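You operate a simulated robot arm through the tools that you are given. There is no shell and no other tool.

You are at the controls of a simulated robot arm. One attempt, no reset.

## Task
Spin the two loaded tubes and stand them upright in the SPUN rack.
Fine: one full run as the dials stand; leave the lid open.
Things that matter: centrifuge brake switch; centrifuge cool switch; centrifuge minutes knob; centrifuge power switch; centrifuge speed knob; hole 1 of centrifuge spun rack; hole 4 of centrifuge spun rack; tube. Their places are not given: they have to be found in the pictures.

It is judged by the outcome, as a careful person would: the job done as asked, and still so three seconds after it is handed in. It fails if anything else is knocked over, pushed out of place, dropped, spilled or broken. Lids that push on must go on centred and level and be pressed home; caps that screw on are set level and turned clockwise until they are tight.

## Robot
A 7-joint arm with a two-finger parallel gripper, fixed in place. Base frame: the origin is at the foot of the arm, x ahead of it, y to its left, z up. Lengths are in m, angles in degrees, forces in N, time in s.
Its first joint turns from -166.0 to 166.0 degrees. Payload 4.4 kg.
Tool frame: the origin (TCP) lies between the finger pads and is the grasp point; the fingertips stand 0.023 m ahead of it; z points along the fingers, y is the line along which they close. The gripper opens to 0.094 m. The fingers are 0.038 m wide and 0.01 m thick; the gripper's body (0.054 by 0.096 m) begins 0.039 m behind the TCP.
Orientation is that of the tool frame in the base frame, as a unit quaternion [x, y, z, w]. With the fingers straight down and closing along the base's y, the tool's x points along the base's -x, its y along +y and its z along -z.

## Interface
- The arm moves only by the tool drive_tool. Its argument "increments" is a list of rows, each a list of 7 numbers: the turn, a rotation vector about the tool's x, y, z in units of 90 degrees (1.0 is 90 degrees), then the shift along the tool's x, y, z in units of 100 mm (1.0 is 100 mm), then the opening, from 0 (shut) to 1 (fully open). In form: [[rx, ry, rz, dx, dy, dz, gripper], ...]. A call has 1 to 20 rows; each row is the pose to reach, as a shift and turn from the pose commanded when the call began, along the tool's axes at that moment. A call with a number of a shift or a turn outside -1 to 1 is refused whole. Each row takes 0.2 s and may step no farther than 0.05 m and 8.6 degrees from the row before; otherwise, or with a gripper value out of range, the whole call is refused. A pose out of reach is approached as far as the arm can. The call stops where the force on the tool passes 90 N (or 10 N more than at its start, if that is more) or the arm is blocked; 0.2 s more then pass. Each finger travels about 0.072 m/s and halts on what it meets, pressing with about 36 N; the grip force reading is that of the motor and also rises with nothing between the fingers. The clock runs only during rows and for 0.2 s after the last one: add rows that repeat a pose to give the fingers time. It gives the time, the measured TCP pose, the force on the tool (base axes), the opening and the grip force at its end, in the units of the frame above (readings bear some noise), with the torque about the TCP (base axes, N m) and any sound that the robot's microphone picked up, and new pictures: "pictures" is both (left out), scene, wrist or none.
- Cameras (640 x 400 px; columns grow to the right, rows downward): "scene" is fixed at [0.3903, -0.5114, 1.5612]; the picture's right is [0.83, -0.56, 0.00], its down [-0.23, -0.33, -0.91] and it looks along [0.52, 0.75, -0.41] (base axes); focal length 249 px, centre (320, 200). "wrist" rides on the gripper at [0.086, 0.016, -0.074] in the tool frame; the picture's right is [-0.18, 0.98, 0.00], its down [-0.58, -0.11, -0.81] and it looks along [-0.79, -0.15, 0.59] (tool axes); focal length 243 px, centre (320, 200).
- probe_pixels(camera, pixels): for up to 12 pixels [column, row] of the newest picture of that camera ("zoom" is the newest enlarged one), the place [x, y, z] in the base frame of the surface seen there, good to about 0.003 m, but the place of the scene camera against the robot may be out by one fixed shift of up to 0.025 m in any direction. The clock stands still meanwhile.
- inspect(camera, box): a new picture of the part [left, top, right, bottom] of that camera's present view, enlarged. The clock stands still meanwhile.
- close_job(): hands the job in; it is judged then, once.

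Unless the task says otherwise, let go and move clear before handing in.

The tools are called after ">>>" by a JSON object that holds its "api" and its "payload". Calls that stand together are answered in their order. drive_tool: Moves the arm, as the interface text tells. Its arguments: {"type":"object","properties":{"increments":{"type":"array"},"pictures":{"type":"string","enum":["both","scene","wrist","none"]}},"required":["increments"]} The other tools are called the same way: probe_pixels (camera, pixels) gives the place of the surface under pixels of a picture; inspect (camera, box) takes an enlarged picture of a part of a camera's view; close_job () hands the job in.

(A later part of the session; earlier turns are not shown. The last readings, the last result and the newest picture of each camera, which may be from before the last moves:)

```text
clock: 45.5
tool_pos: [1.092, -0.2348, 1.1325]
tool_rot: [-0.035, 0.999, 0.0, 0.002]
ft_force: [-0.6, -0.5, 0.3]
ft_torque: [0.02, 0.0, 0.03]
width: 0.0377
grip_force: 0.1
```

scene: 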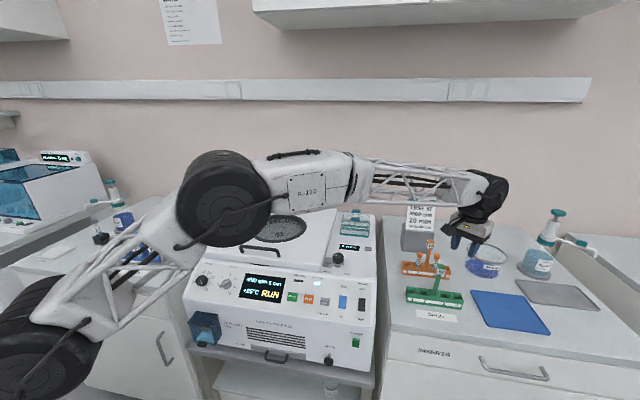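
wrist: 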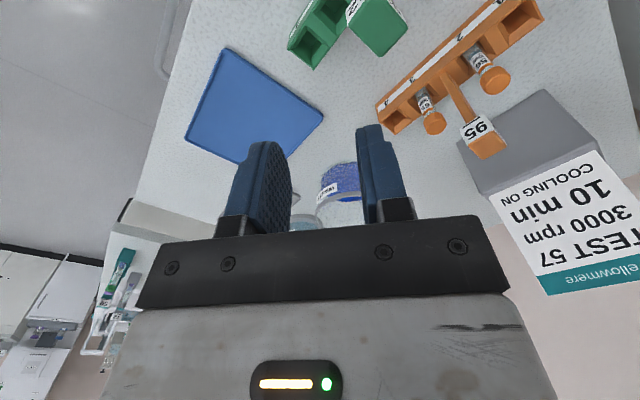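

Straight-down reach over hole 4 is fine. I'll head back toward the lid latch, lifting a bit on the way, while the run finishes.

>>> {"api": "drive_tool", "payload": {"increments": [[0, 0, 0, 0.3, 0.1, -0.3, 0.5], [0, 0, 0, 0.6, 0.4, -0.5, 0.6], [0, 0, 0, 0.9, 0.7, -0.5, 0.64], [0, 0, 0, 1.0, 1.0, -0.5, 0.64]], "pictures": "none"}}

>>> {"api": "drive_tool", "payload": {"increments": [[0, 0, 0.05, 0.25, 0.3, 0, 0.64], [0, 0, 0.1, 0.5, 0.6, 0, 0.64], [0, 0, 0.15, 0.75, 0.9, 0, 0.64], [0, 0, 0.2, 0.85, 1.0, 0, 0.64]], "pictures": "none"}}

>>> {"api": "drive_tool", "payload": {"increments": [[0, 0, 0.08, 0, 0.3, 0, 0.64], [0, 0, 0.16, 0, 0.6, 0, 0.64], [0, 0, 0.24, 0, 0.9, 0, 0.64], [0, 0, 0.3, 0, 1.0, 0, 0.64]], "pictures": "both"}}

>>> {"api": "inspect", "payload": {"camera": "scene", "box": [180, 190, 390, 320]}}

```text
clock: 46.5
tool_pos: [0.9851, -0.1406, 1.182]
tool_rot: [-0.034, 0.999, 0.0, 0.001]
ft_force: [0.2, 0.2, -1.1]
ft_torque: [0.01, 0.0, -0.04]
width: 0.0602
grip_force: 0.1
```

```text
clock: 47.5
tool_pos: [0.8929, -0.0461, 1.1814]
tool_rot: [0.123, 0.992, 0.0, 0.002]
ft_force: [-0.1, 0.0, 0.4]
ft_torque: [0.01, 0.05, -0.01]
width: 0.06
grip_force: 0.0
```

```text
clock: 48.5
tool_pos: [0.917, 0.0506, 1.182]
tool_rot: [0.35, 0.937, 0.001, 0.002]
ft_force: [0.0, 0.3, -0.2]
ft_torque: [-0.03, 0.02, -0.02]
width: 0.0602
grip_force: 0.0
```

scene: 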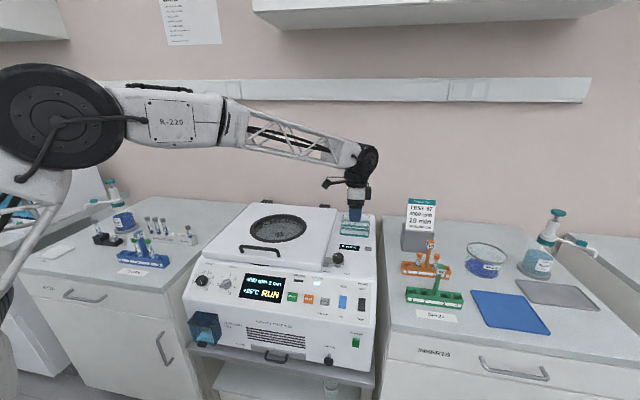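
wrist: 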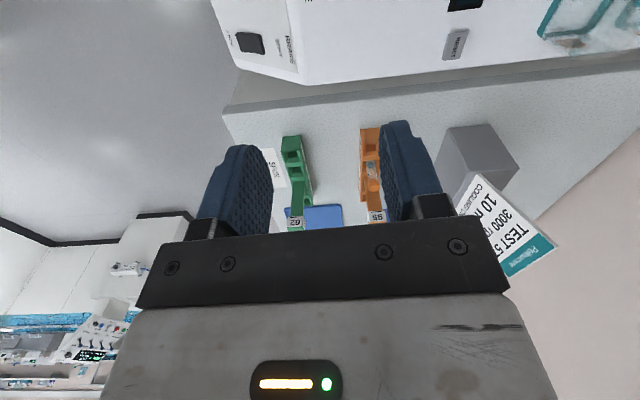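

```text
3.05 times, centred on (285, 255) of scene
```

zoom: 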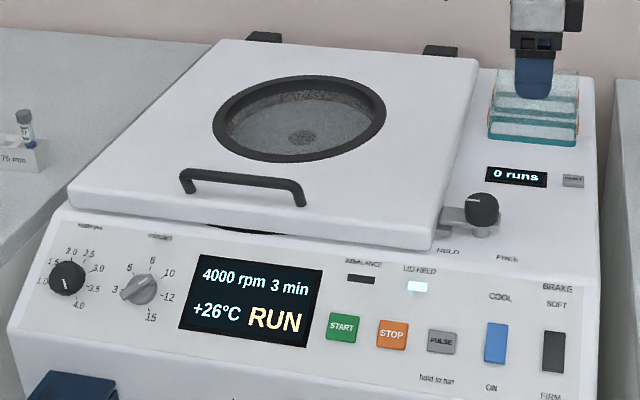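

3 minutes are left on the display. I'll position over the latch knob, at the same angle where I let go of it.

>>> {"api": "drive_tool", "payload": {"increments": [[0, 0, 0.06, 0.25, 0.15, 0.2, 0.64], [0, 0, 0.12, 0.53, 0.335, 0.4, 0.64], [0, 0, 0.12, 0.53, 0.335, 0.7, 0.64], [0, 0, 0.12, 0.53, 0.335, 1.0, 0.64]], "pictures": "both"}}

>>> {"api": "inspect", "payload": {"camera": "wrist", "box": [240, 0, 400, 130]}}

```text
clock: 49.5
tool_pos: [0.8994, 0.1096, 1.0818]
tool_rot: [0.437, 0.899, 0.001, 0.003]
ft_force: [0.0, 0.1, 1.1]
ft_torque: [0.03, -0.01, 0.04]
width: 0.0604
grip_force: 0.1
```

scene: 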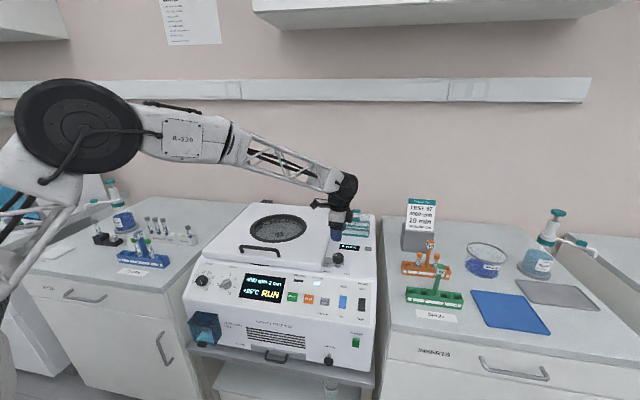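
wrist: 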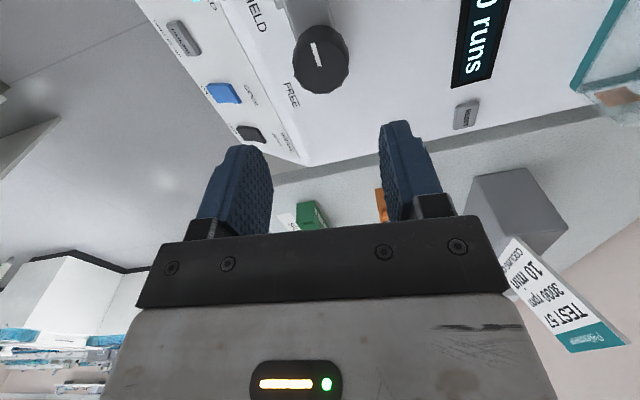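

```text
3.08 times, centred on (320, 65) of wrist
```

zoom: 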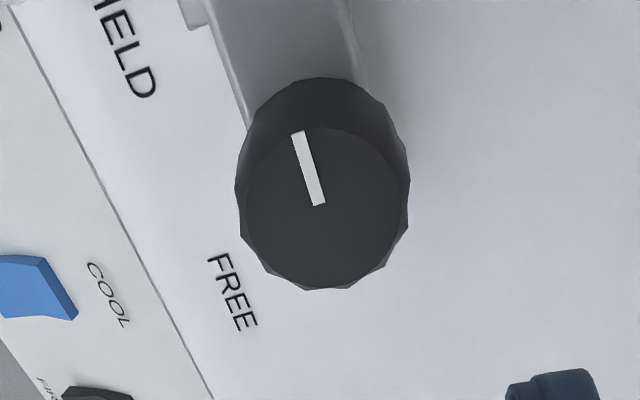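

The lever points squarely across the tab. I'll hold still and let the run finish.

>>> {"api": "drive_tool", "payload": {"increments": [[0, 0, 0, 0, 0, 0, 0.64], [0, 0, 0, 0, 0, 0, 0.64], [0, 0, 0, 0, 0, 0, 0.64], [0, 0, 0, 0, 0, 0, 0.64], [0, 0, 0, 0, 0, 0, 0.64], [0, 0, 0, 0, 0, 0, 0.64], [0, 0, 0, 0, 0, 0, 0.64], [0, 0, 0, 0, 0, 0, 0.64], [0, 0, 0, 0, 0, 0, 0.64], [0, 0, 0, 0, 0, 0, 0.64], [0, 0, 0, 0, 0, 0, 0.64], [0, 0, 0, 0, 0, 0, 0.64], [0, 0, 0, 0, 0, 0, 0.64], [0, 0, 0, 0, 0, 0, 0.64], [0, 0, 0, 0, 0, 0, 0.64]], "pictures": "scene"}}

>>> {"api": "inspect", "payload": {"camera": "scene", "box": [180, 190, 390, 320]}}

```text
clock: 52.7
tool_pos: [0.9002, 0.1103, 1.0795]
tool_rot: [0.437, 0.899, 0.0, 0.002]
ft_force: [0.8, -0.2, -0.7]
ft_torque: [-0.01, 0.0, 0.0]
width: 0.0603
grip_force: 0.1
```

scene: 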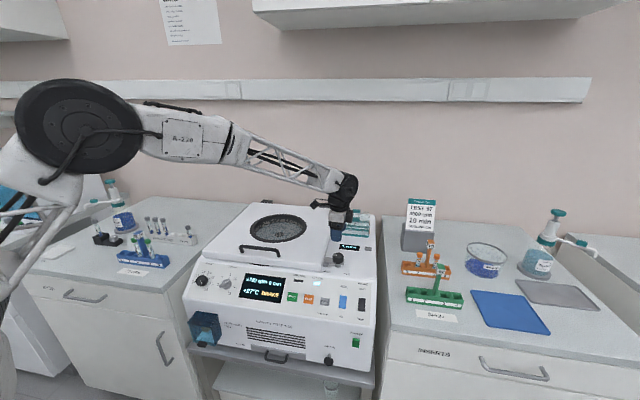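

```text
3.05 times, centred on (285, 255) of scene
```

zoom: 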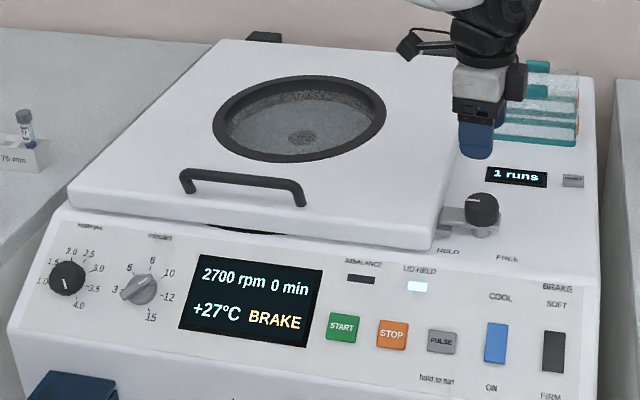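

The run counter reads 1 and the display shows BRAKE at 2700 rpm. I'll wait for it to come to rest.

>>> {"api": "drive_tool", "payload": {"increments": [[0, 0, 0, 0, 0, 0, 0.64], [0, 0, 0, 0, 0, 0, 0.64], [0, 0, 0, 0, 0, 0, 0.64], [0, 0, 0, 0, 0, 0, 0.64], [0, 0, 0, 0, 0, 0, 0.64], [0, 0, 0, 0, 0, 0, 0.64], [0, 0, 0, 0, 0, 0, 0.64], [0, 0, 0, 0, 0, 0, 0.64], [0, 0, 0, 0, 0, 0, 0.64], [0, 0, 0, 0, 0, 0, 0.64], [0, 0, 0, 0, 0, 0, 0.64], [0, 0, 0, 0, 0, 0, 0.64], [0, 0, 0, 0, 0, 0, 0.64], [0, 0, 0, 0, 0, 0, 0.64], [0, 0, 0, 0, 0, 0, 0.64], [0, 0, 0, 0, 0, 0, 0.64], [0, 0, 0, 0, 0, 0, 0.64], [0, 0, 0, 0, 0, 0, 0.64], [0, 0, 0, 0, 0, 0, 0.64], [0, 0, 0, 0, 0, 0, 0.64]], "pictures": "scene"}}

>>> {"api": "inspect", "payload": {"camera": "scene", "box": [180, 190, 390, 320]}}

```text
clock: 56.9
tool_pos: [0.8988, 0.1101, 1.0795]
tool_rot: [0.436, 0.9, 0.001, 0.002]
ft_force: [-0.9, -0.3, -0.1]
ft_torque: [0.01, -0.03, -0.01]
width: 0.0601
grip_force: 0.1
```

scene: 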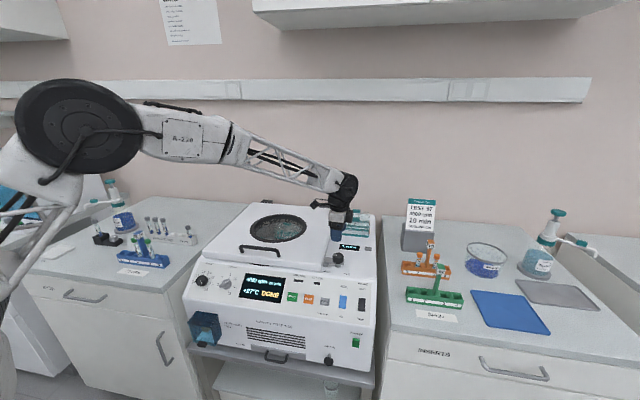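

```text
3.05 times, centred on (285, 255) of scene
```

zoom: 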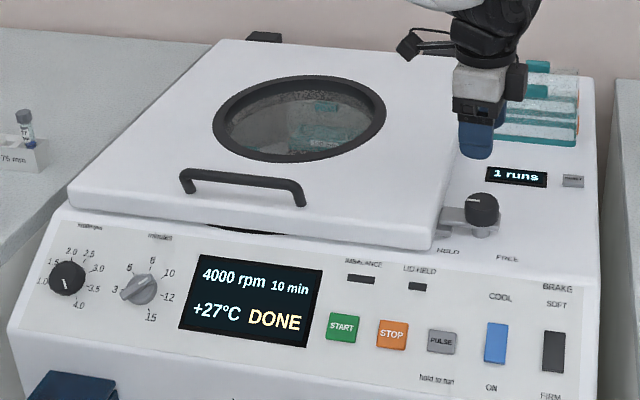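

The display shows DONE, 1 run, and the LID HELD lamp is off. I'll descend onto the latch knob and grip it.

>>> {"api": "drive_tool", "payload": {"increments": [[0, 0, 0, 0, 0, 0.3, 0.64], [0, 0, 0, 0, 0, 0.6, 0.64], [0, 0, 0, 0, 0, 0.8, 0.64]], "pictures": "none"}}

>>> {"api": "drive_tool", "payload": {"increments": [[0, 0, 0, 0, 0.0, 0.13, 0.64], [0, 0, 0, 0, 0.0, 0.27, 0.64], [0, 0, 0, 0, 0.0, 0.27, 0.45], [0, 0, 0, 0, 0.0, 0.27, 0.3], [0, 0, 0, 0, 0.0, 0.27, 0.3]], "pictures": "wrist"}}

```text
clock: 57.7
tool_pos: [0.9001, 0.1103, 1.0017]
tool_rot: [0.437, 0.9, 0.002, 0.002]
ft_force: [-0.1, 0.4, 0.4]
ft_torque: [0.01, 0.01, -0.01]
width: 0.0602
grip_force: 0.1
```

```text
clock: 58.9
tool_pos: [0.9002, 0.1103, 0.9744]
tool_rot: [0.436, 0.9, 0.001, 0.004]
ft_force: [33.2, 30.6, -11.3]
ft_torque: [-0.09, -0.23, 0.08]
width: 0.0435
grip_force: 45.0
```

wrist: 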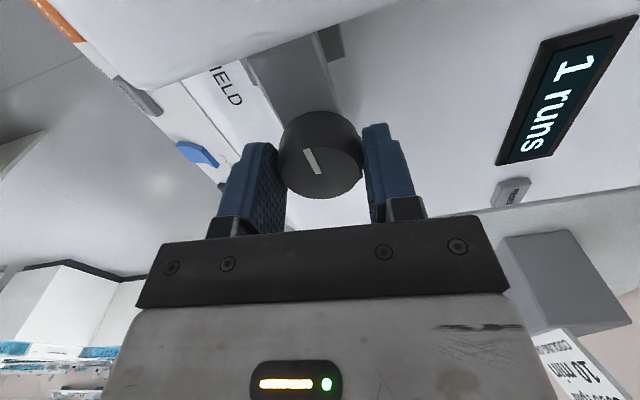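

Gripped at 43.5 mm with about 45 N toward +y. I'll centre by 3 mm and turn counter-clockwise toward FREE.

>>> {"api": "drive_tool", "payload": {"increments": [[0, 0, 0, 0, 0.02, 0, 0.3], [0, 0, -0.08, 0, 0.03, 0, 0.3], [0, 0, -0.16, 0, 0.03, 0, 0.3], [0, 0, -0.24, 0, 0.03, 0, 0.3], [0, 0, -0.32, 0, 0.03, 0, 0.3], [0, 0, -0.4, 0, 0.03, 0, 0.3]], "pictures": "wrist"}}

```text
clock: 60.3
tool_pos: [0.9029, 0.1098, 0.9742]
tool_rot: [0.137, 0.991, 0.0, 0.001]
ft_force: [-36.7, -47.5, 6.4]
ft_torque: [-0.52, 1.24, 0.0]
width: 0.0429
grip_force: 45.0
```

wrist: 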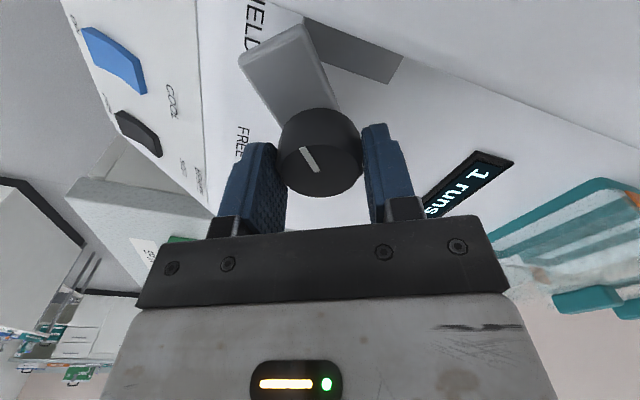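

The lever is turning back. Side load is about 60 N, so I'll loosen, recentre on the pivot at (0.900,0.1106) and regrip.

>>> {"api": "drive_tool", "payload": {"increments": [[0, 0, 0, 0, 0, 0, 0.58], [0, 0, 0, 0.02, -0.022, 0, 0.6], [0, 0, 0, 0.02, -0.022, 0, 0.45], [0, 0, 0, 0.02, -0.022, 0, 0.3], [0, 0, 0, 0.02, -0.022, 0, 0.3]], "pictures": "none"}}

>>> {"api": "drive_tool", "payload": {"increments": [[0, 0, -0.08, 0, 0, 0, 0.3], [0, 0, -0.16, 0, 0, 0, 0.3], [0, 0, -0.24, 0, 0, 0, 0.3], [0, 0, -0.32, 0, 0, 0, 0.3], [0, 0, -0.4, 0, 0, 0, 0.3], [0, 0, -0.48, 0, 0, 0, 0.3], [0, 0, -0.56, 0, 0, 0, 0.3], [0, 0, -0.6, 0, 0, 0, 0.3]], "pictures": "both"}}

>>> {"api": "inspect", "payload": {"camera": "scene", "box": [180, 190, 390, 320]}}

```text
clock: 61.5
tool_pos: [0.9, 0.1101, 0.9745]
tool_rot: [0.137, 0.991, 0.0, 0.003]
ft_force: [5.5, 0.1, 2.0]
ft_torque: [-0.17, -0.17, 0.02]
width: 0.043
grip_force: 45.1
```

```text
clock: 63.3
tool_pos: [0.8996, 0.1092, 0.9749]
tool_rot: [-0.328, 0.945, 0.0, 0.002]
ft_force: [7.0, -51.8, 8.6]
ft_torque: [-0.58, -0.06, -1.41]
width: 0.0435
grip_force: 44.9
```

scene: 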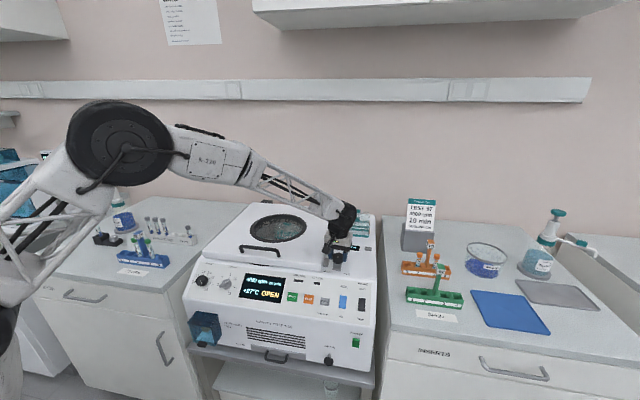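
wrist: 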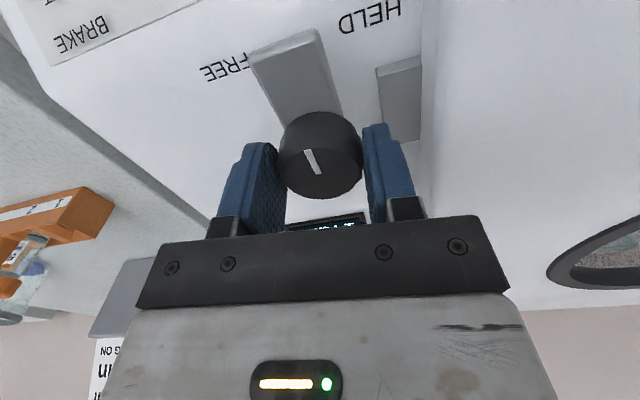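

```text
3.05 times, centred on (285, 255) of scene
```

zoom: 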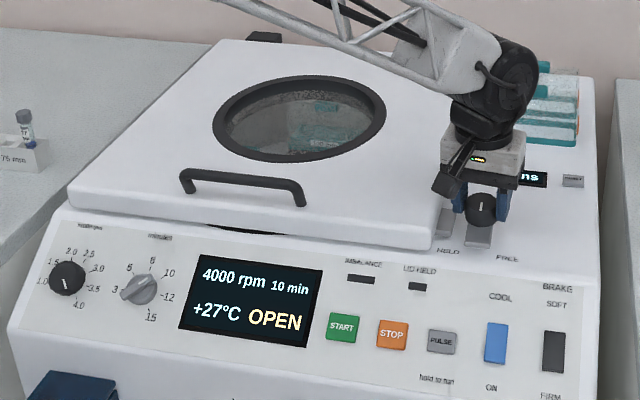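

The lever is back at FREE against its stop and the display reads OPEN. I'll release it and rise.

>>> {"api": "drive_tool", "payload": {"increments": [[0, 0, 0.02, 0, 0, 0, 0.5], [0, 0, 0.02, 0, 0, 0, 0.64], [0, 0, 0.02, 0, 0, -0.3, 0.64], [0, 0, 0.02, 0, 0, -0.7, 0.64], [0, 0, 0.02, 0, 0, -1.0, 0.64]], "pictures": "scene"}}

```text
clock: 64.5
tool_pos: [0.8982, 0.1099, 1.0734]
tool_rot: [-0.312, 0.95, 0.0, 0.001]
ft_force: [0.6, 0.2, -0.7]
ft_torque: [-0.01, 0.01, 0.0]
width: 0.0602
grip_force: 0.0
```

scene: 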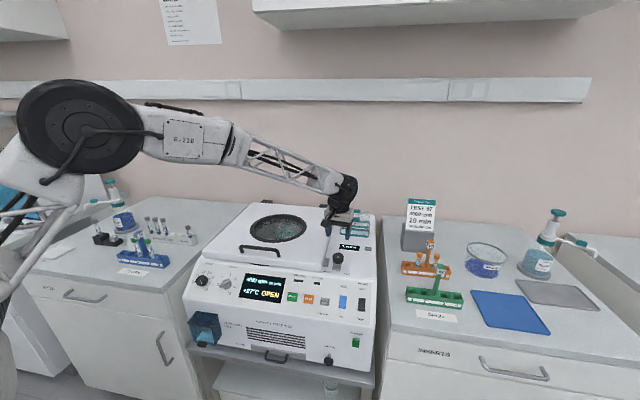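

Clear of the lever. I'll travel over the closed lid toward the handle, turning the tool back across the bar.

>>> {"api": "drive_tool", "payload": {"increments": [[0, 0, 0.08, 0.1, 0.24, -0.1, 0.5], [0, 0, 0.16, 0.2, 0.48, -0.3, 0.4], [0, 0, 0.24, 0.3, 0.72, -0.45, 0.36], [0, 0, 0.32, 0.4, 0.95, -0.45, 0.36], [0, 0, 0.4, 0.4, 0.95, -0.45, 0.36], [0, 0, 0.48, 0.4, 0.95, -0.45, 0.36], [0, 0, 0.56, 0.4, 0.95, -0.45, 0.36], [0, 0, 0.64, 0.4, 0.95, -0.45, 0.36], [0, 0, 0.72, 0.4, 0.95, -0.45, 0.36], [0, 0, 0.8, 0.4, 0.95, -0.45, 0.36], [0, 0, 0.895, 0.4, 0.95, -0.45, 0.36]], "pictures": "none"}}

```text
clock: 66.9
tool_pos: [0.81, 0.162, 1.1188]
tool_rot: [0.377, 0.926, 0.001, 0.002]
ft_force: [-0.8, 0.1, -0.3]
ft_torque: [0.02, 0.01, 0.0]
width: 0.0337
grip_force: 0.1
```

>>> {"api": "drive_tool", "payload": {"increments": [[0, 0, 0, 0.35, -0.08, 0, 0.36], [0, 0, 0, 0.7, -0.16, 0, 0.36], [0, 0, 0, 1.0, -0.23, 0, 0.36]], "pictures": "none"}}

>>> {"api": "drive_tool", "payload": {"increments": [[-0.06, 0, 0, 0.35, -0.08, 0.05, 0.36], [-0.12, 0, 0, 0.7, -0.16, 0.1, 0.36], [-0.173, 0, 0, 0.957, -0.23, 0.19, 0.36], [-0.173, 0, 0, 0.957, -0.23, 0.19, 0.36]], "pictures": "both"}}

```text
clock: 67.7
tool_pos: [0.7219, 0.2158, 1.1198]
tool_rot: [0.376, 0.927, 0.001, 0.002]
ft_force: [-0.3, 0.2, -0.9]
ft_torque: [0.02, -0.01, -0.02]
width: 0.0338
grip_force: 0.0
```

```text
clock: 68.7
tool_pos: [0.6381, 0.2668, 1.1]
tool_rot: [0.372, 0.918, 0.126, 0.053]
ft_force: [0.3, 0.8, 0.6]
ft_torque: [-0.03, 0.0, 0.02]
width: 0.0337
grip_force: 0.0
```

scene: 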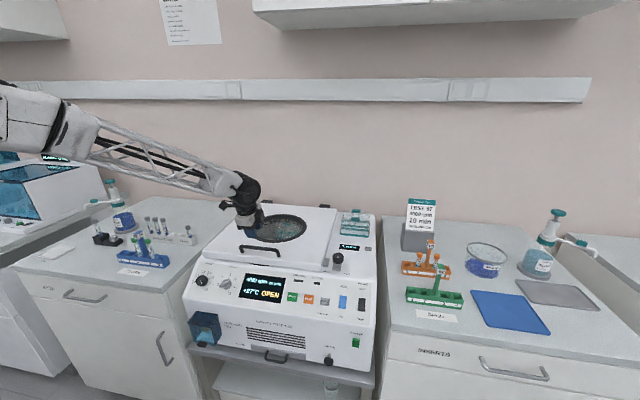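
wrist: 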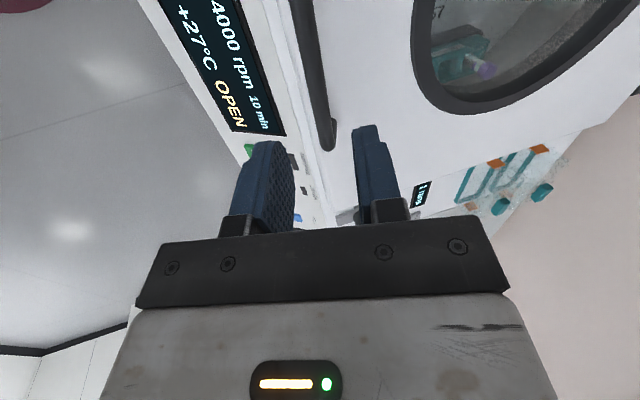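

The bar is lined up just ahead of the fingers. I'll descend halfway with a 5 mm forward correction and check.

>>> {"api": "drive_tool", "payload": {"increments": [[0, 0, 0, 0, -0.03, 0.2, 0.36], [0, 0, 0, 0, -0.05, 0.4, 0.36], [0, 0, 0, 0, -0.05, 0.65, 0.36]], "pictures": "wrist"}}

```text
clock: 69.5
tool_pos: [0.646, 0.2759, 1.0353]
tool_rot: [0.371, 0.919, 0.126, 0.054]
ft_force: [-0.2, -0.4, 0.9]
ft_torque: [0.02, 0.0, -0.01]
width: 0.0341
grip_force: 0.1
```

wrist: 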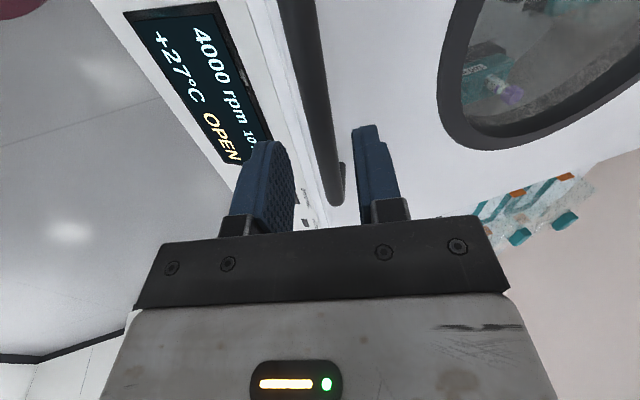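

The bar is between the fingers. I'll go down the last 40 mm and close.

>>> {"api": "drive_tool", "payload": {"increments": [[0, 0, 0, 0, 0, 0.13, 0.36], [0, 0, 0, 0, 0, 0.26, 0.36], [0, 0, 0, 0, 0, 0.39, 0.36], [0, 0, 0, 0, 0, 0.39, 0.15], [0, 0, 0, 0, 0, 0.39, 0.0], [0, 0, 0, 0, 0, 0.39, 0.0]], "pictures": "wrist"}}

```text
clock: 70.9
tool_pos: [0.6555, 0.283, 0.9992]
tool_rot: [0.371, 0.918, 0.127, 0.054]
ft_force: [39.6, 44.5, -5.6]
ft_torque: [0.29, 0.33, -1.7]
width: 0.0141
grip_force: 45.4
```

wrist: 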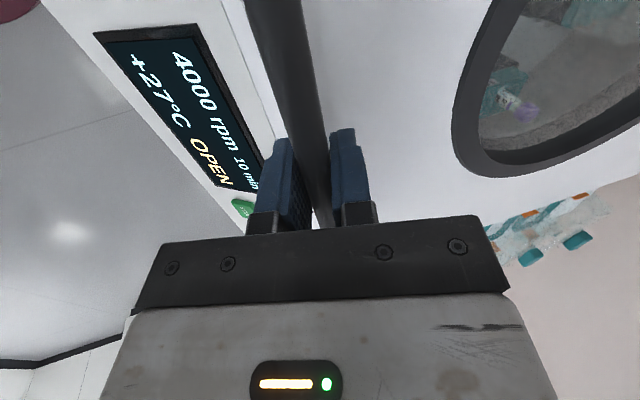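

The bar is gripped, with about 59 N pushing back from a slight offset. I'll ease that and start lifting the lid along the same arc in reverse.

>>> {"api": "drive_tool", "payload": {"increments": [[0, 0, 0.01, 0, 0.035, 0, 0], [0, 0, 0.015, 0, 0.099, -0.152, 0], [0, 0, 0.015, 0, 0.171, -0.308, 0], [0, 0, 0.015, 0, 0.249, -0.462, 0], [0, 0, 0.015, 0, 0.333, -0.614, 0]], "pictures": "scene"}}

```text
clock: 72.1
tool_pos: [0.6641, 0.2923, 1.0667]
tool_rot: [0.383, 0.914, 0.127, 0.052]
ft_force: [-45.3, -38.4, 13.8]
ft_torque: [-0.53, -0.36, 1.24]
width: 0.014
grip_force: 44.9
```

scene: 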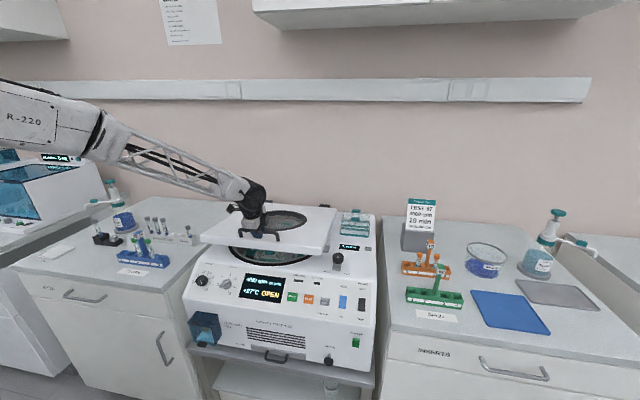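

The lid follows, but I'm about 1.5 mm too deep (59 N forward reaction), and the arm is stiff. I'll shift the arc accordingly and carry on lifting.

>>> {"api": "drive_tool", "payload": {"increments": [[0, 0, -0.006, 0, 0.066, -0.143, 0], [0, 0, -0.006, 0, 0.16, -0.289, 0], [0, 0, -0.006, 0, 0.259, -0.432, 0], [0, 0, -0.006, 0, 0.363, -0.57, 0], [0, 0, -0.006, 0, 0.47, -0.705, 0], [0, 0, -0.006, 0, 0.583, -0.836, 0]], "pictures": "scene"}}

```text
clock: 73.5
tool_pos: [0.6899, 0.3171, 1.1615]
tool_rot: [0.378, 0.916, 0.126, 0.051]
ft_force: [23.2, -0.2, -8.7]
ft_torque: [-0.5, -0.52, -1.26]
width: 0.0136
grip_force: 45.2
```

scene: 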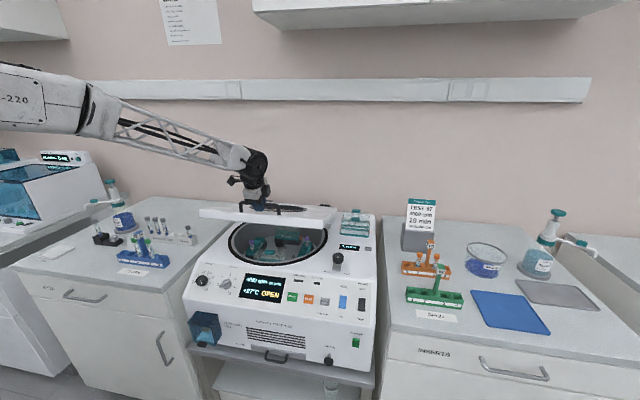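

Forces are low and the arc fits. Continuing up to about 41°.

>>> {"api": "drive_tool", "payload": {"increments": [[0, 0, 0, -0.005, 0.118, -0.127, 0], [0, 0, 0, -0.005, 0.24, -0.251, 0], [0, 0, 0, -0.005, 0.366, -0.369, 0], [0, 0, 0, -0.005, 0.495, -0.484, 0], [0, 0, 0, -0.005, 0.63, -0.593, 0], [0, 0, 0, -0.005, 0.766, -0.699, 0], [0, 0, 0, -0.005, 0.87, -0.775, 0], [0, 0, 0, -0.005, 0.979, -0.847, 0]], "pictures": "scene"}}

```text
clock: 75.3
tool_pos: [0.7398, 0.3683, 1.2715]
tool_rot: [0.378, 0.916, 0.127, 0.052]
ft_force: [-9.5, 11.1, -3.0]
ft_torque: [-0.11, 0.02, -1.75]
width: 0.0138
grip_force: 45.2
```

scene: 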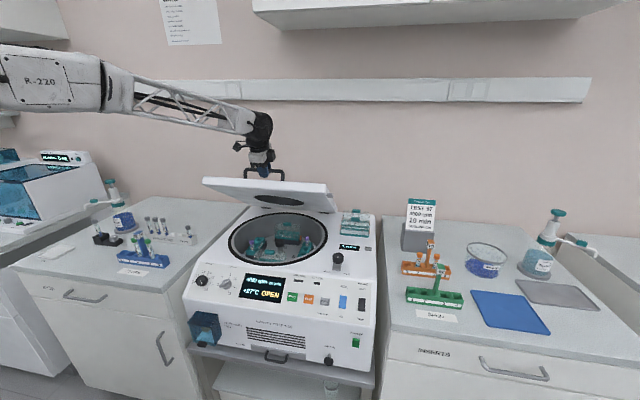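

Continuing the opening arc to about 53°.

>>> {"api": "drive_tool", "payload": {"increments": [[0, 0, 0.005, 0, 0.146, -0.092, 0], [0, 0, 0.01, 0, 0.296, -0.18, 0], [0, 0, 0.01, 0, 0.448, -0.262, 0], [0, 0, 0.01, 0, 0.603, -0.339, 0], [0, 0, 0.01, 0, 0.76, -0.41, 0], [0, 0, 0.01, 0, 0.921, -0.476, 0]], "pictures": "scene"}}

```text
clock: 76.7
tool_pos: [0.7946, 0.4205, 1.341]
tool_rot: [0.386, 0.912, 0.127, 0.05]
ft_force: [-7.9, 9.7, -5.2]
ft_torque: [-0.27, -0.16, 1.69]
width: 0.0141
grip_force: 45.2
```

scene: 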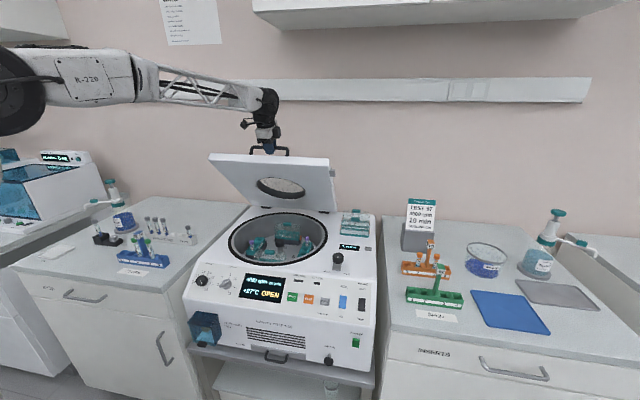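

Nearly back to the original open angle. I'll go the last ~10° gently.

>>> {"api": "drive_tool", "payload": {"increments": [[0, 0, -0.005, 0, 0.162, -0.06, 0], [0, 0, -0.005, 0, 0.326, -0.115, 0], [0, 0, -0.005, 0, 0.492, -0.163, 0], [0, 0, -0.005, 0, 0.661, -0.205, 0], [0, 0, -0.005, 0, 0.8, -0.24, 0], [0, 0, -0.005, 0, 0.871, -0.25, 0], [0, 0, -0.005, 0, 0.93, -0.26, 0]], "pictures": "scene"}}

```text
clock: 78.3
tool_pos: [0.852, 0.4791, 1.3908]
tool_rot: [0.382, 0.914, 0.127, 0.052]
ft_force: [-14.9, 18.3, -7.5]
ft_torque: [0.05, 0.12, -0.25]
width: 0.0136
grip_force: 45.2
```

scene: 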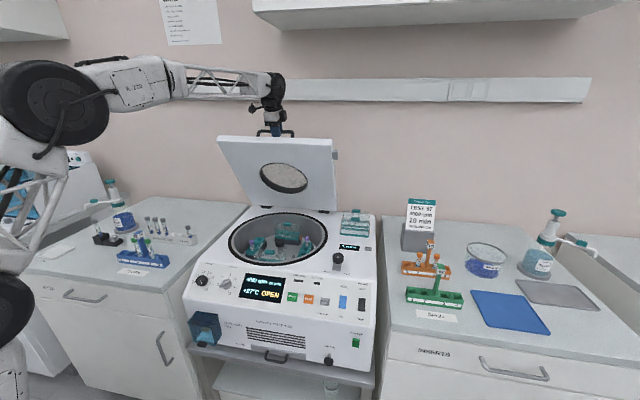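

The lid is back at its starting angle. I'll gently probe whether it opens further for extra clearance, watching the force.

>>> {"api": "drive_tool", "payload": {"increments": [[0, 0, 0, 0, 0.08, -0.012, 0], [0, 0, 0, 0, 0.12, -0.018, 0]], "pictures": "none"}}

```text
clock: 78.9
tool_pos: [0.8602, 0.4855, 1.3963]
tool_rot: [0.382, 0.914, 0.128, 0.051]
ft_force: [-16.9, 19.1, -4.2]
ft_torque: [0.12, 0.22, -0.29]
width: 0.0139
grip_force: 44.8
```

No resistance, so the lid can open further. I'll take it to about 70° from horizontal for more working room over the bowl.

>>> {"api": "drive_tool", "payload": {"increments": [[0, 0, 0, 0.006, 0.1, -0.015, 0], [0, 0, 0, 0.006, 0.207, -0.029, 0], [0, 0, 0, 0.006, 0.29, -0.038, 0], [0, 0, 0, 0.006, 0.379, -0.045, 0], [0, 0, 0, 0.006, 0.465, -0.051, 0], [0, 0, 0, 0.006, 0.552, -0.056, 0], [0, 0, 0, 0.006, 0.64, -0.058, 0], [0, 0, 0, 0.006, 0.725, -0.059, 0]], "pictures": "scene"}}

```text
clock: 80.7
tool_pos: [0.9084, 0.5341, 1.4229]
tool_rot: [0.382, 0.914, 0.128, 0.052]
ft_force: [-12.4, 16.2, -9.1]
ft_torque: [0.09, 0.12, -0.33]
width: 0.0135
grip_force: 44.8
```

scene: 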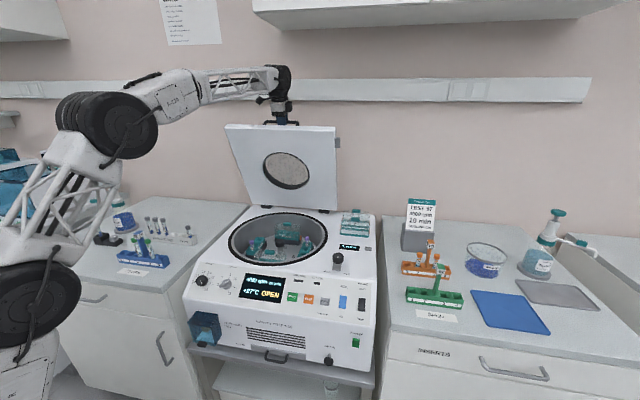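

The lid stands at about 70° with low forces. I'll release the bar and see whether it stays put.

>>> {"api": "drive_tool", "payload": {"increments": [[0, 0, 0, 0, 0, 0, 0.1], [0, 0, 0, 0, 0, 0, 0.2], [0, 0, 0, 0, 0, 0, 0.33], [0, 0, 0, 0, 0, 0, 0.33], [0, 0, 0, 0, 0, 0, 0.33]], "pictures": "both"}}

```text
clock: 81.9
tool_pos: [0.9089, 0.534, 1.4226]
tool_rot: [0.382, 0.914, 0.127, 0.052]
ft_force: [1.0, 0.4, 1.6]
ft_torque: [-0.04, -0.01, 0.02]
width: 0.0303
grip_force: 0.0
```

scene: 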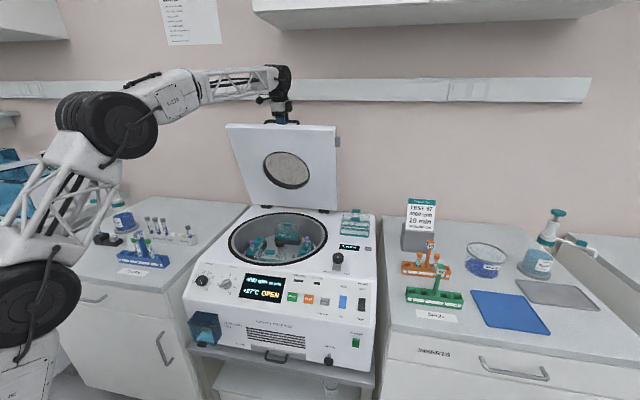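
wrist: 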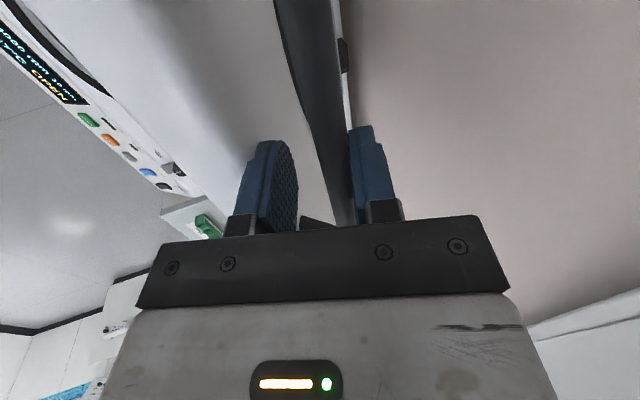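

The lid seems to hold still. I'll withdraw upward along the fingers and check again.

>>> {"api": "drive_tool", "payload": {"increments": [[0, 0, 0, 0, 0.0, -0.15, 0.36], [0, 0, 0, 0, 0.0, -0.35, 0.36], [0, 0, 0, 0, 0.0, -0.6, 0.36], [0, 0, 0, 0, 0.0, -0.8, 0.36]], "pictures": "scene"}}

>>> {"api": "probe_pixels", "payload": {"camera": "scene", "pixels": [[285, 123], [228, 128], [333, 130], [200, 60], [280, 150], [250, 145]]}}

```text
clock: 82.9
tool_pos: [0.8934, 0.5189, 1.4992]
tool_rot: [0.382, 0.914, 0.127, 0.052]
ft_force: [-0.9, 1.0, -0.2]
ft_torque: [0.0, -0.01, 0.02]
width: 0.0336
grip_force: 0.1
```

scene: 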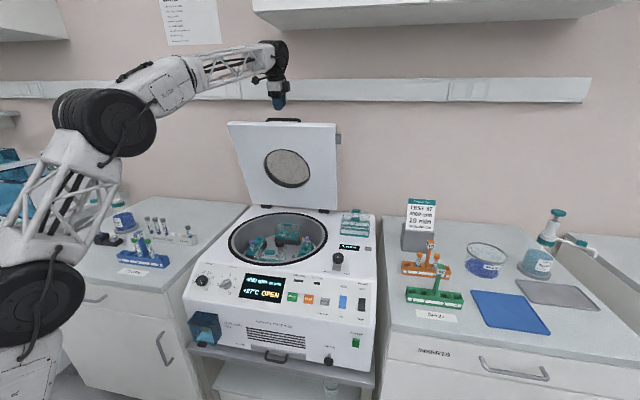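

```text
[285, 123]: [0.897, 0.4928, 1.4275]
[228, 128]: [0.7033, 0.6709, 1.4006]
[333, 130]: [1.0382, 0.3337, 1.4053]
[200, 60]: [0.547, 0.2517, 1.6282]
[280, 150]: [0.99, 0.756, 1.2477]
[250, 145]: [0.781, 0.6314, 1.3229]
```

The lid's top edge shifted about 2 px back after release. I'll wait a moment to check whether it is settling or still drifting.

>>> {"api": "drive_tool", "payload": {"increments": [[0, 0, 0, 0, 0, -0.1, 0.36], [0, 0, 0, 0, 0, -0.2, 0.36], [0, 0, 0, 0, 0, -0.2, 0.36], [0, 0, 0, 0, 0, -0.2, 0.36], [0, 0, 0, 0, 0, -0.2, 0.36], [0, 0, 0, 0, 0, -0.2, 0.36], [0, 0, 0, 0, 0, -0.2, 0.36]], "pictures": "scene"}}

>>> {"api": "probe_pixels", "payload": {"camera": "scene", "pixels": [[228, 128], [333, 130], [232, 124], [330, 127], [281, 123]]}}

```text
clock: 84.5
tool_pos: [0.8892, 0.5156, 1.5191]
tool_rot: [0.381, 0.914, 0.127, 0.051]
ft_force: [-0.1, 0.0, -0.5]
ft_torque: [0.03, 0.02, -0.02]
width: 0.0336
grip_force: 0.1
```

scene: 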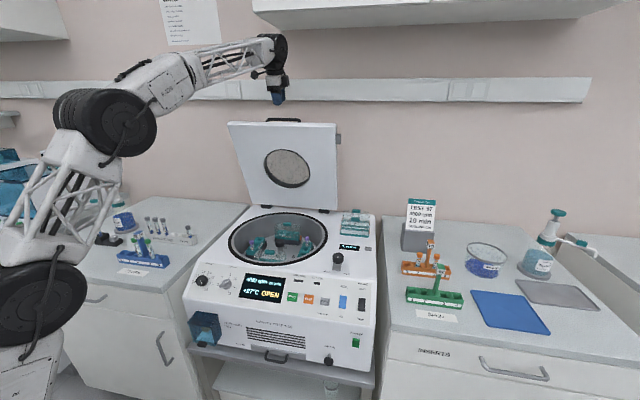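

```text
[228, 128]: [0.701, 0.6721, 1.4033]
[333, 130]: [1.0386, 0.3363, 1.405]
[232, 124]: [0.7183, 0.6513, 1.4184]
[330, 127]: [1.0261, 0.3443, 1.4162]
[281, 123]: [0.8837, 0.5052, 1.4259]
```

The lid is stable now. I'll move the arm forward off the lid, straighten it, and turn to look into the bowl from the front.

>>> {"api": "drive_tool", "payload": {"increments": [[0.06, 0, 0, 0, -0.3, -0.1, 0.5], [0.12, 0, 0, 0, -0.65, -0.2, 0.6], [0.173, 0, 0, 0, -1.0, -0.3, 0.6]], "pictures": "none"}}

>>> {"api": "drive_tool", "payload": {"increments": [[0, 0, -0.09, 0, -0.2, 0, 0.6], [0, 0, -0.18, 0, -0.4, 0, 0.6], [0, 0, -0.27, 0, -0.6, 0, 0.6], [0, 0, -0.36, 0, -0.8, 0, 0.6], [0, 0, -0.45, 0, -1.0, 0, 0.6], [0, 0, -0.54, 0, -1.0, 0, 0.6], [0, 0, -0.63, 0, -1.0, 0, 0.6], [0, 0, -0.72, 0, -1.0, 0, 0.6], [0, 0, -0.81, 0, -1.0, 0, 0.6], [0, 0, -0.9, 0, -1.0, 0, 0.6], [0, 0, -0.99, 0, -1.0, 0, 0.6]], "pictures": "none"}}

>>> {"api": "drive_tool", "payload": {"increments": [[0, 0, 0, 0.3, 0, 0.3, 0.6], [0, 0, 0, 0.6, 0, 0.6, 0.6], [0, 0, 0, 0.8, 0, 0.9, 0.6], [0, 0, 0, 0.9, 0, 1.0, 0.6]], "pictures": "both"}}

```text
clock: 85.3
tool_pos: [0.8145, 0.4407, 1.5188]
tool_rot: [0.386, 0.923, 0.001, -0.002]
ft_force: [0.6, 0.2, -1.1]
ft_torque: [-0.02, 0.03, 0.0]
width: 0.0563
grip_force: 0.0
```

```text
clock: 87.7
tool_pos: [0.745, 0.3704, 1.5206]
tool_rot: [-0.374, 0.928, 0.003, 0.001]
ft_force: [0.8, 0.7, -0.1]
ft_torque: [-0.02, 0.01, -0.02]
width: 0.0565
grip_force: 0.0
```

```text
clock: 88.7
tool_pos: [0.6793, 0.3094, 1.419]
tool_rot: [-0.374, 0.928, 0.003, 0.0]
ft_force: [-0.6, 0.7, 0.0]
ft_torque: [0.0, 0.01, 0.0]
width: 0.0564
grip_force: 0.1
```

scene: 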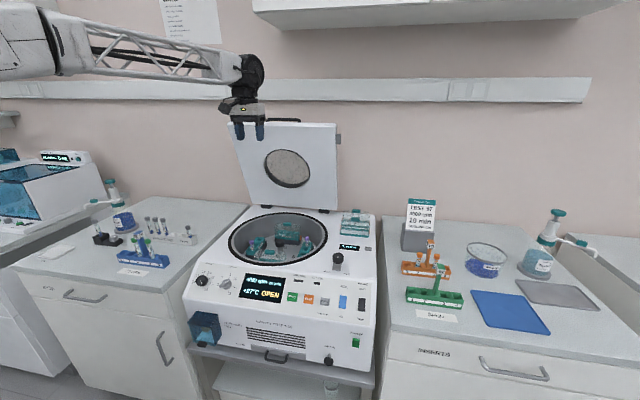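
wrist: 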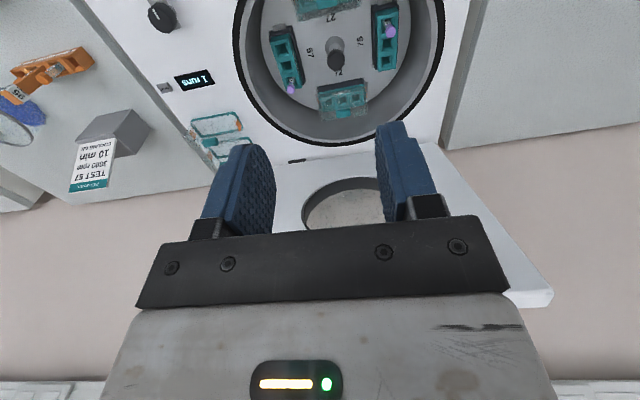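

Both purple caps are visible at wrist (291,88) and (390,32). I'll lower to about z=1.22 for a closer measurement.

>>> {"api": "drive_tool", "payload": {"increments": [[0, 0, 0, 0.1, 0, 0.35, 0.6], [0, 0, 0, 0.2, 0, 0.7, 0.6], [0, 0, 0, 0.3, 0, 1.0, 0.6]], "pictures": "none"}}

>>> {"api": "drive_tool", "payload": {"increments": [[0, 0, 0, 0.1, 0, 0.35, 0.6], [0, 0, 0, 0.2, 0, 0.7, 0.6], [0, 0, 0, 0.2, 0, 1.0, 0.6]], "pictures": "wrist"}}

>>> {"api": "inspect", "payload": {"camera": "wrist", "box": [230, 0, 430, 190]}}

```text
clock: 89.5
tool_pos: [0.6561, 0.2896, 1.3174]
tool_rot: [-0.373, 0.928, 0.002, 0.001]
ft_force: [0.5, -1.1, -0.7]
ft_torque: [-0.01, 0.02, 0.05]
width: 0.0563
grip_force: 0.0
```

```text
clock: 90.3
tool_pos: [0.6421, 0.2753, 1.2183]
tool_rot: [-0.373, 0.928, 0.002, 0.0]
ft_force: [-0.3, -0.1, -1.1]
ft_torque: [0.01, 0.01, 0.02]
width: 0.0565
grip_force: 0.1
```

wrist: 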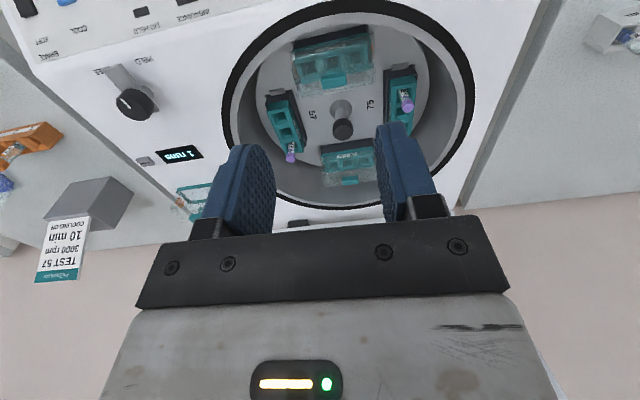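

```text
2.11 times, centred on (330, 95) of wrist
```

zoom: 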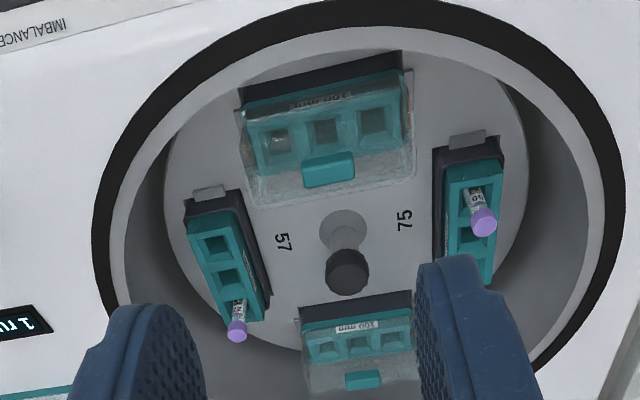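

Good view. I'll probe both caps, the bucket rims next to them, and the bowl rim.

>>> {"api": "inspect", "payload": {"camera": "wrist", "box": [255, 80, 335, 175]}}

>>> {"api": "probe_pixels", "payload": {"camera": "wrist", "pixels": [[291, 152], [291, 156], [291, 159], [407, 100], [408, 105], [408, 109], [284, 128], [295, 137], [300, 150], [406, 80], [343, 130], [240, 100]]}}

>>> {"api": "inspect", "payload": {"camera": "wrist", "box": [370, 50, 430, 130]}}

>>> {"api": "inspect", "payload": {"camera": "wrist", "box": [285, 20, 385, 95]}}

```text
4.21 times, centred on (295, 128) of wrist
```

zoom: 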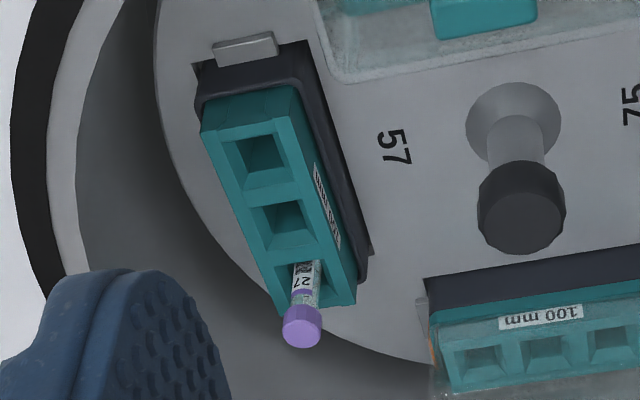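

```text
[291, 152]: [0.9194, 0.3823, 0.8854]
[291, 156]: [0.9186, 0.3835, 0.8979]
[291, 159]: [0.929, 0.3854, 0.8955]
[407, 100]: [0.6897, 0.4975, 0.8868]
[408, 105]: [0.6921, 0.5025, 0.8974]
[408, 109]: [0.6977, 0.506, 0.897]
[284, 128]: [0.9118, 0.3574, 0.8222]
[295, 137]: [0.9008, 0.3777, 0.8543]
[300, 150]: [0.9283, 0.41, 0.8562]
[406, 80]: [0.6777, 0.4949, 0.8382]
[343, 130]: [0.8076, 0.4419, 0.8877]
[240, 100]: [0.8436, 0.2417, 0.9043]
```

```text
5.00 times, centred on (400, 90) of wrist
```

zoom: 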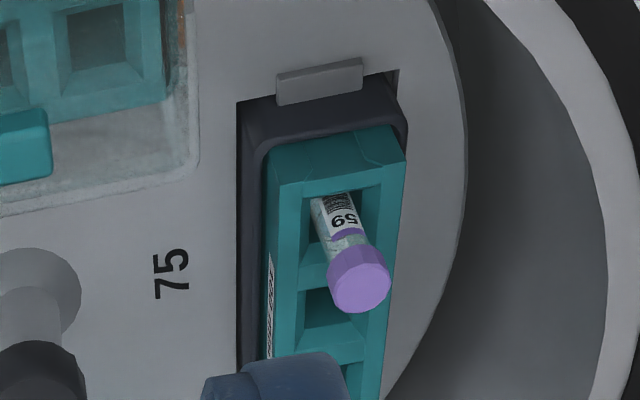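

```text
5.33 times, centred on (335, 58) of wrist
```

zoom: 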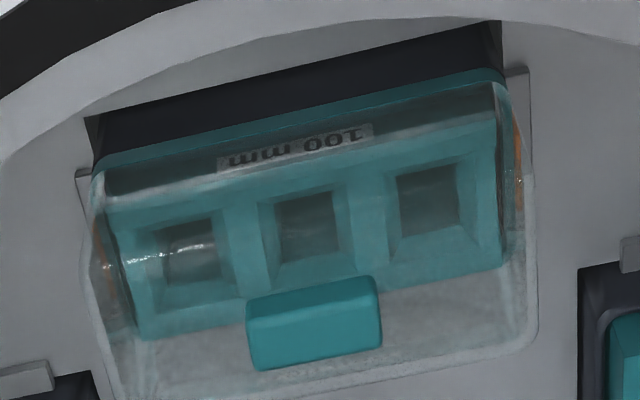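

Cap tops are at z≈0.897 and the insert rims at z≈0.856, so the caps stand well clear. Tube 27 is at about (0.925,0.3825), and I'll approach above it with the lid clear behind.

>>> {"api": "drive_tool", "payload": {"increments": [[0, 0, 0, -0.32, -0.13, 0.1, 0.5], [0, 0, 0, -0.64, -0.27, 0.3, 0.42], [0, 0, 0, -0.95, -0.4, 0.5, 0.42]], "pictures": "none"}}

>>> {"api": "drive_tool", "payload": {"increments": [[0, 0, 0, -0.32, -0.13, 0.15, 0.42], [0, 0, 0, -0.64, -0.27, 0.35, 0.42], [0, 0, 0, -0.95, -0.4, 0.5, 0.42]], "pictures": "both"}}

```text
clock: 91.1
tool_pos: [0.7393, 0.3118, 1.169]
tool_rot: [-0.374, 0.928, 0.001, 0.002]
ft_force: [0.3, 0.6, 0.7]
ft_torque: [0.02, 0.01, 0.0]
width: 0.0394
grip_force: 0.1
```

```text
clock: 91.9
tool_pos: [0.8363, 0.3496, 1.1211]
tool_rot: [-0.372, 0.928, 0.002, 0.002]
ft_force: [-0.1, 0.9, 0.7]
ft_torque: [0.01, 0.02, -0.01]
width: 0.0399
grip_force: 0.0
```

scene: 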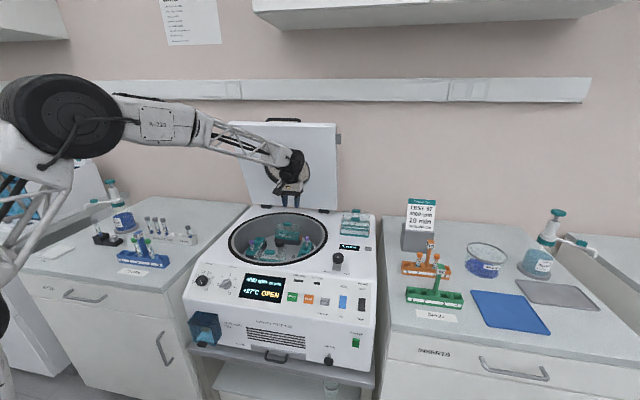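
wrist: 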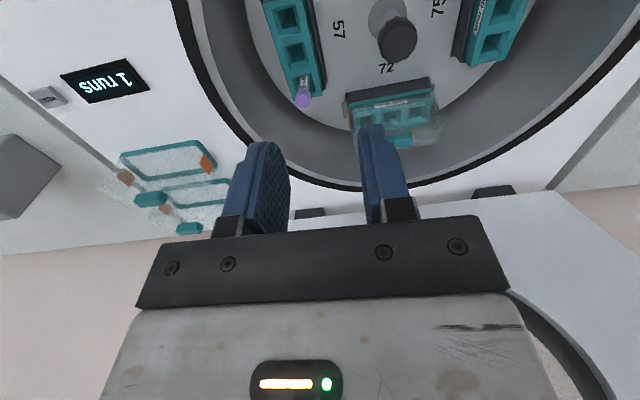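

Closer now. I'll zoom in on the cap at wrist (303,98) for a precise fix.

>>> {"api": "inspect", "payload": {"camera": "wrist", "box": [260, 50, 350, 120]}}

>>> {"api": "probe_pixels", "payload": {"camera": "wrist", "pixels": [[303, 95], [303, 99], [303, 102], [300, 99], [307, 99], [313, 75], [320, 92]]}}

```text
5.71 times, centred on (305, 85) of wrist
```

zoom: 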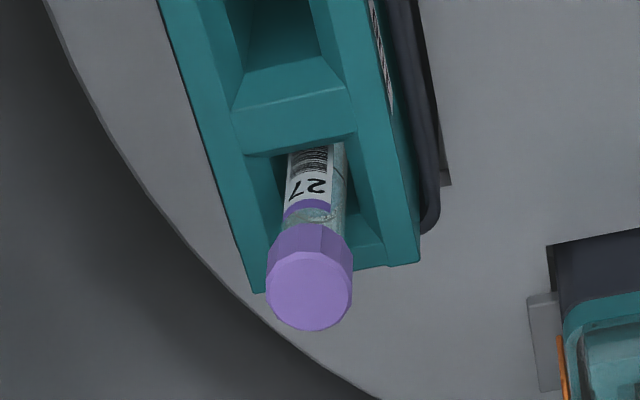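

```text
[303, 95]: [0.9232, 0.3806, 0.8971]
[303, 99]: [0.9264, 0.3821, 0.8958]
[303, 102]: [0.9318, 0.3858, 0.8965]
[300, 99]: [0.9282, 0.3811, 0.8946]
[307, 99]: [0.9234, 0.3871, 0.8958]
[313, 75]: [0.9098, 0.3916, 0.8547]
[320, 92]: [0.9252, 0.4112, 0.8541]
```

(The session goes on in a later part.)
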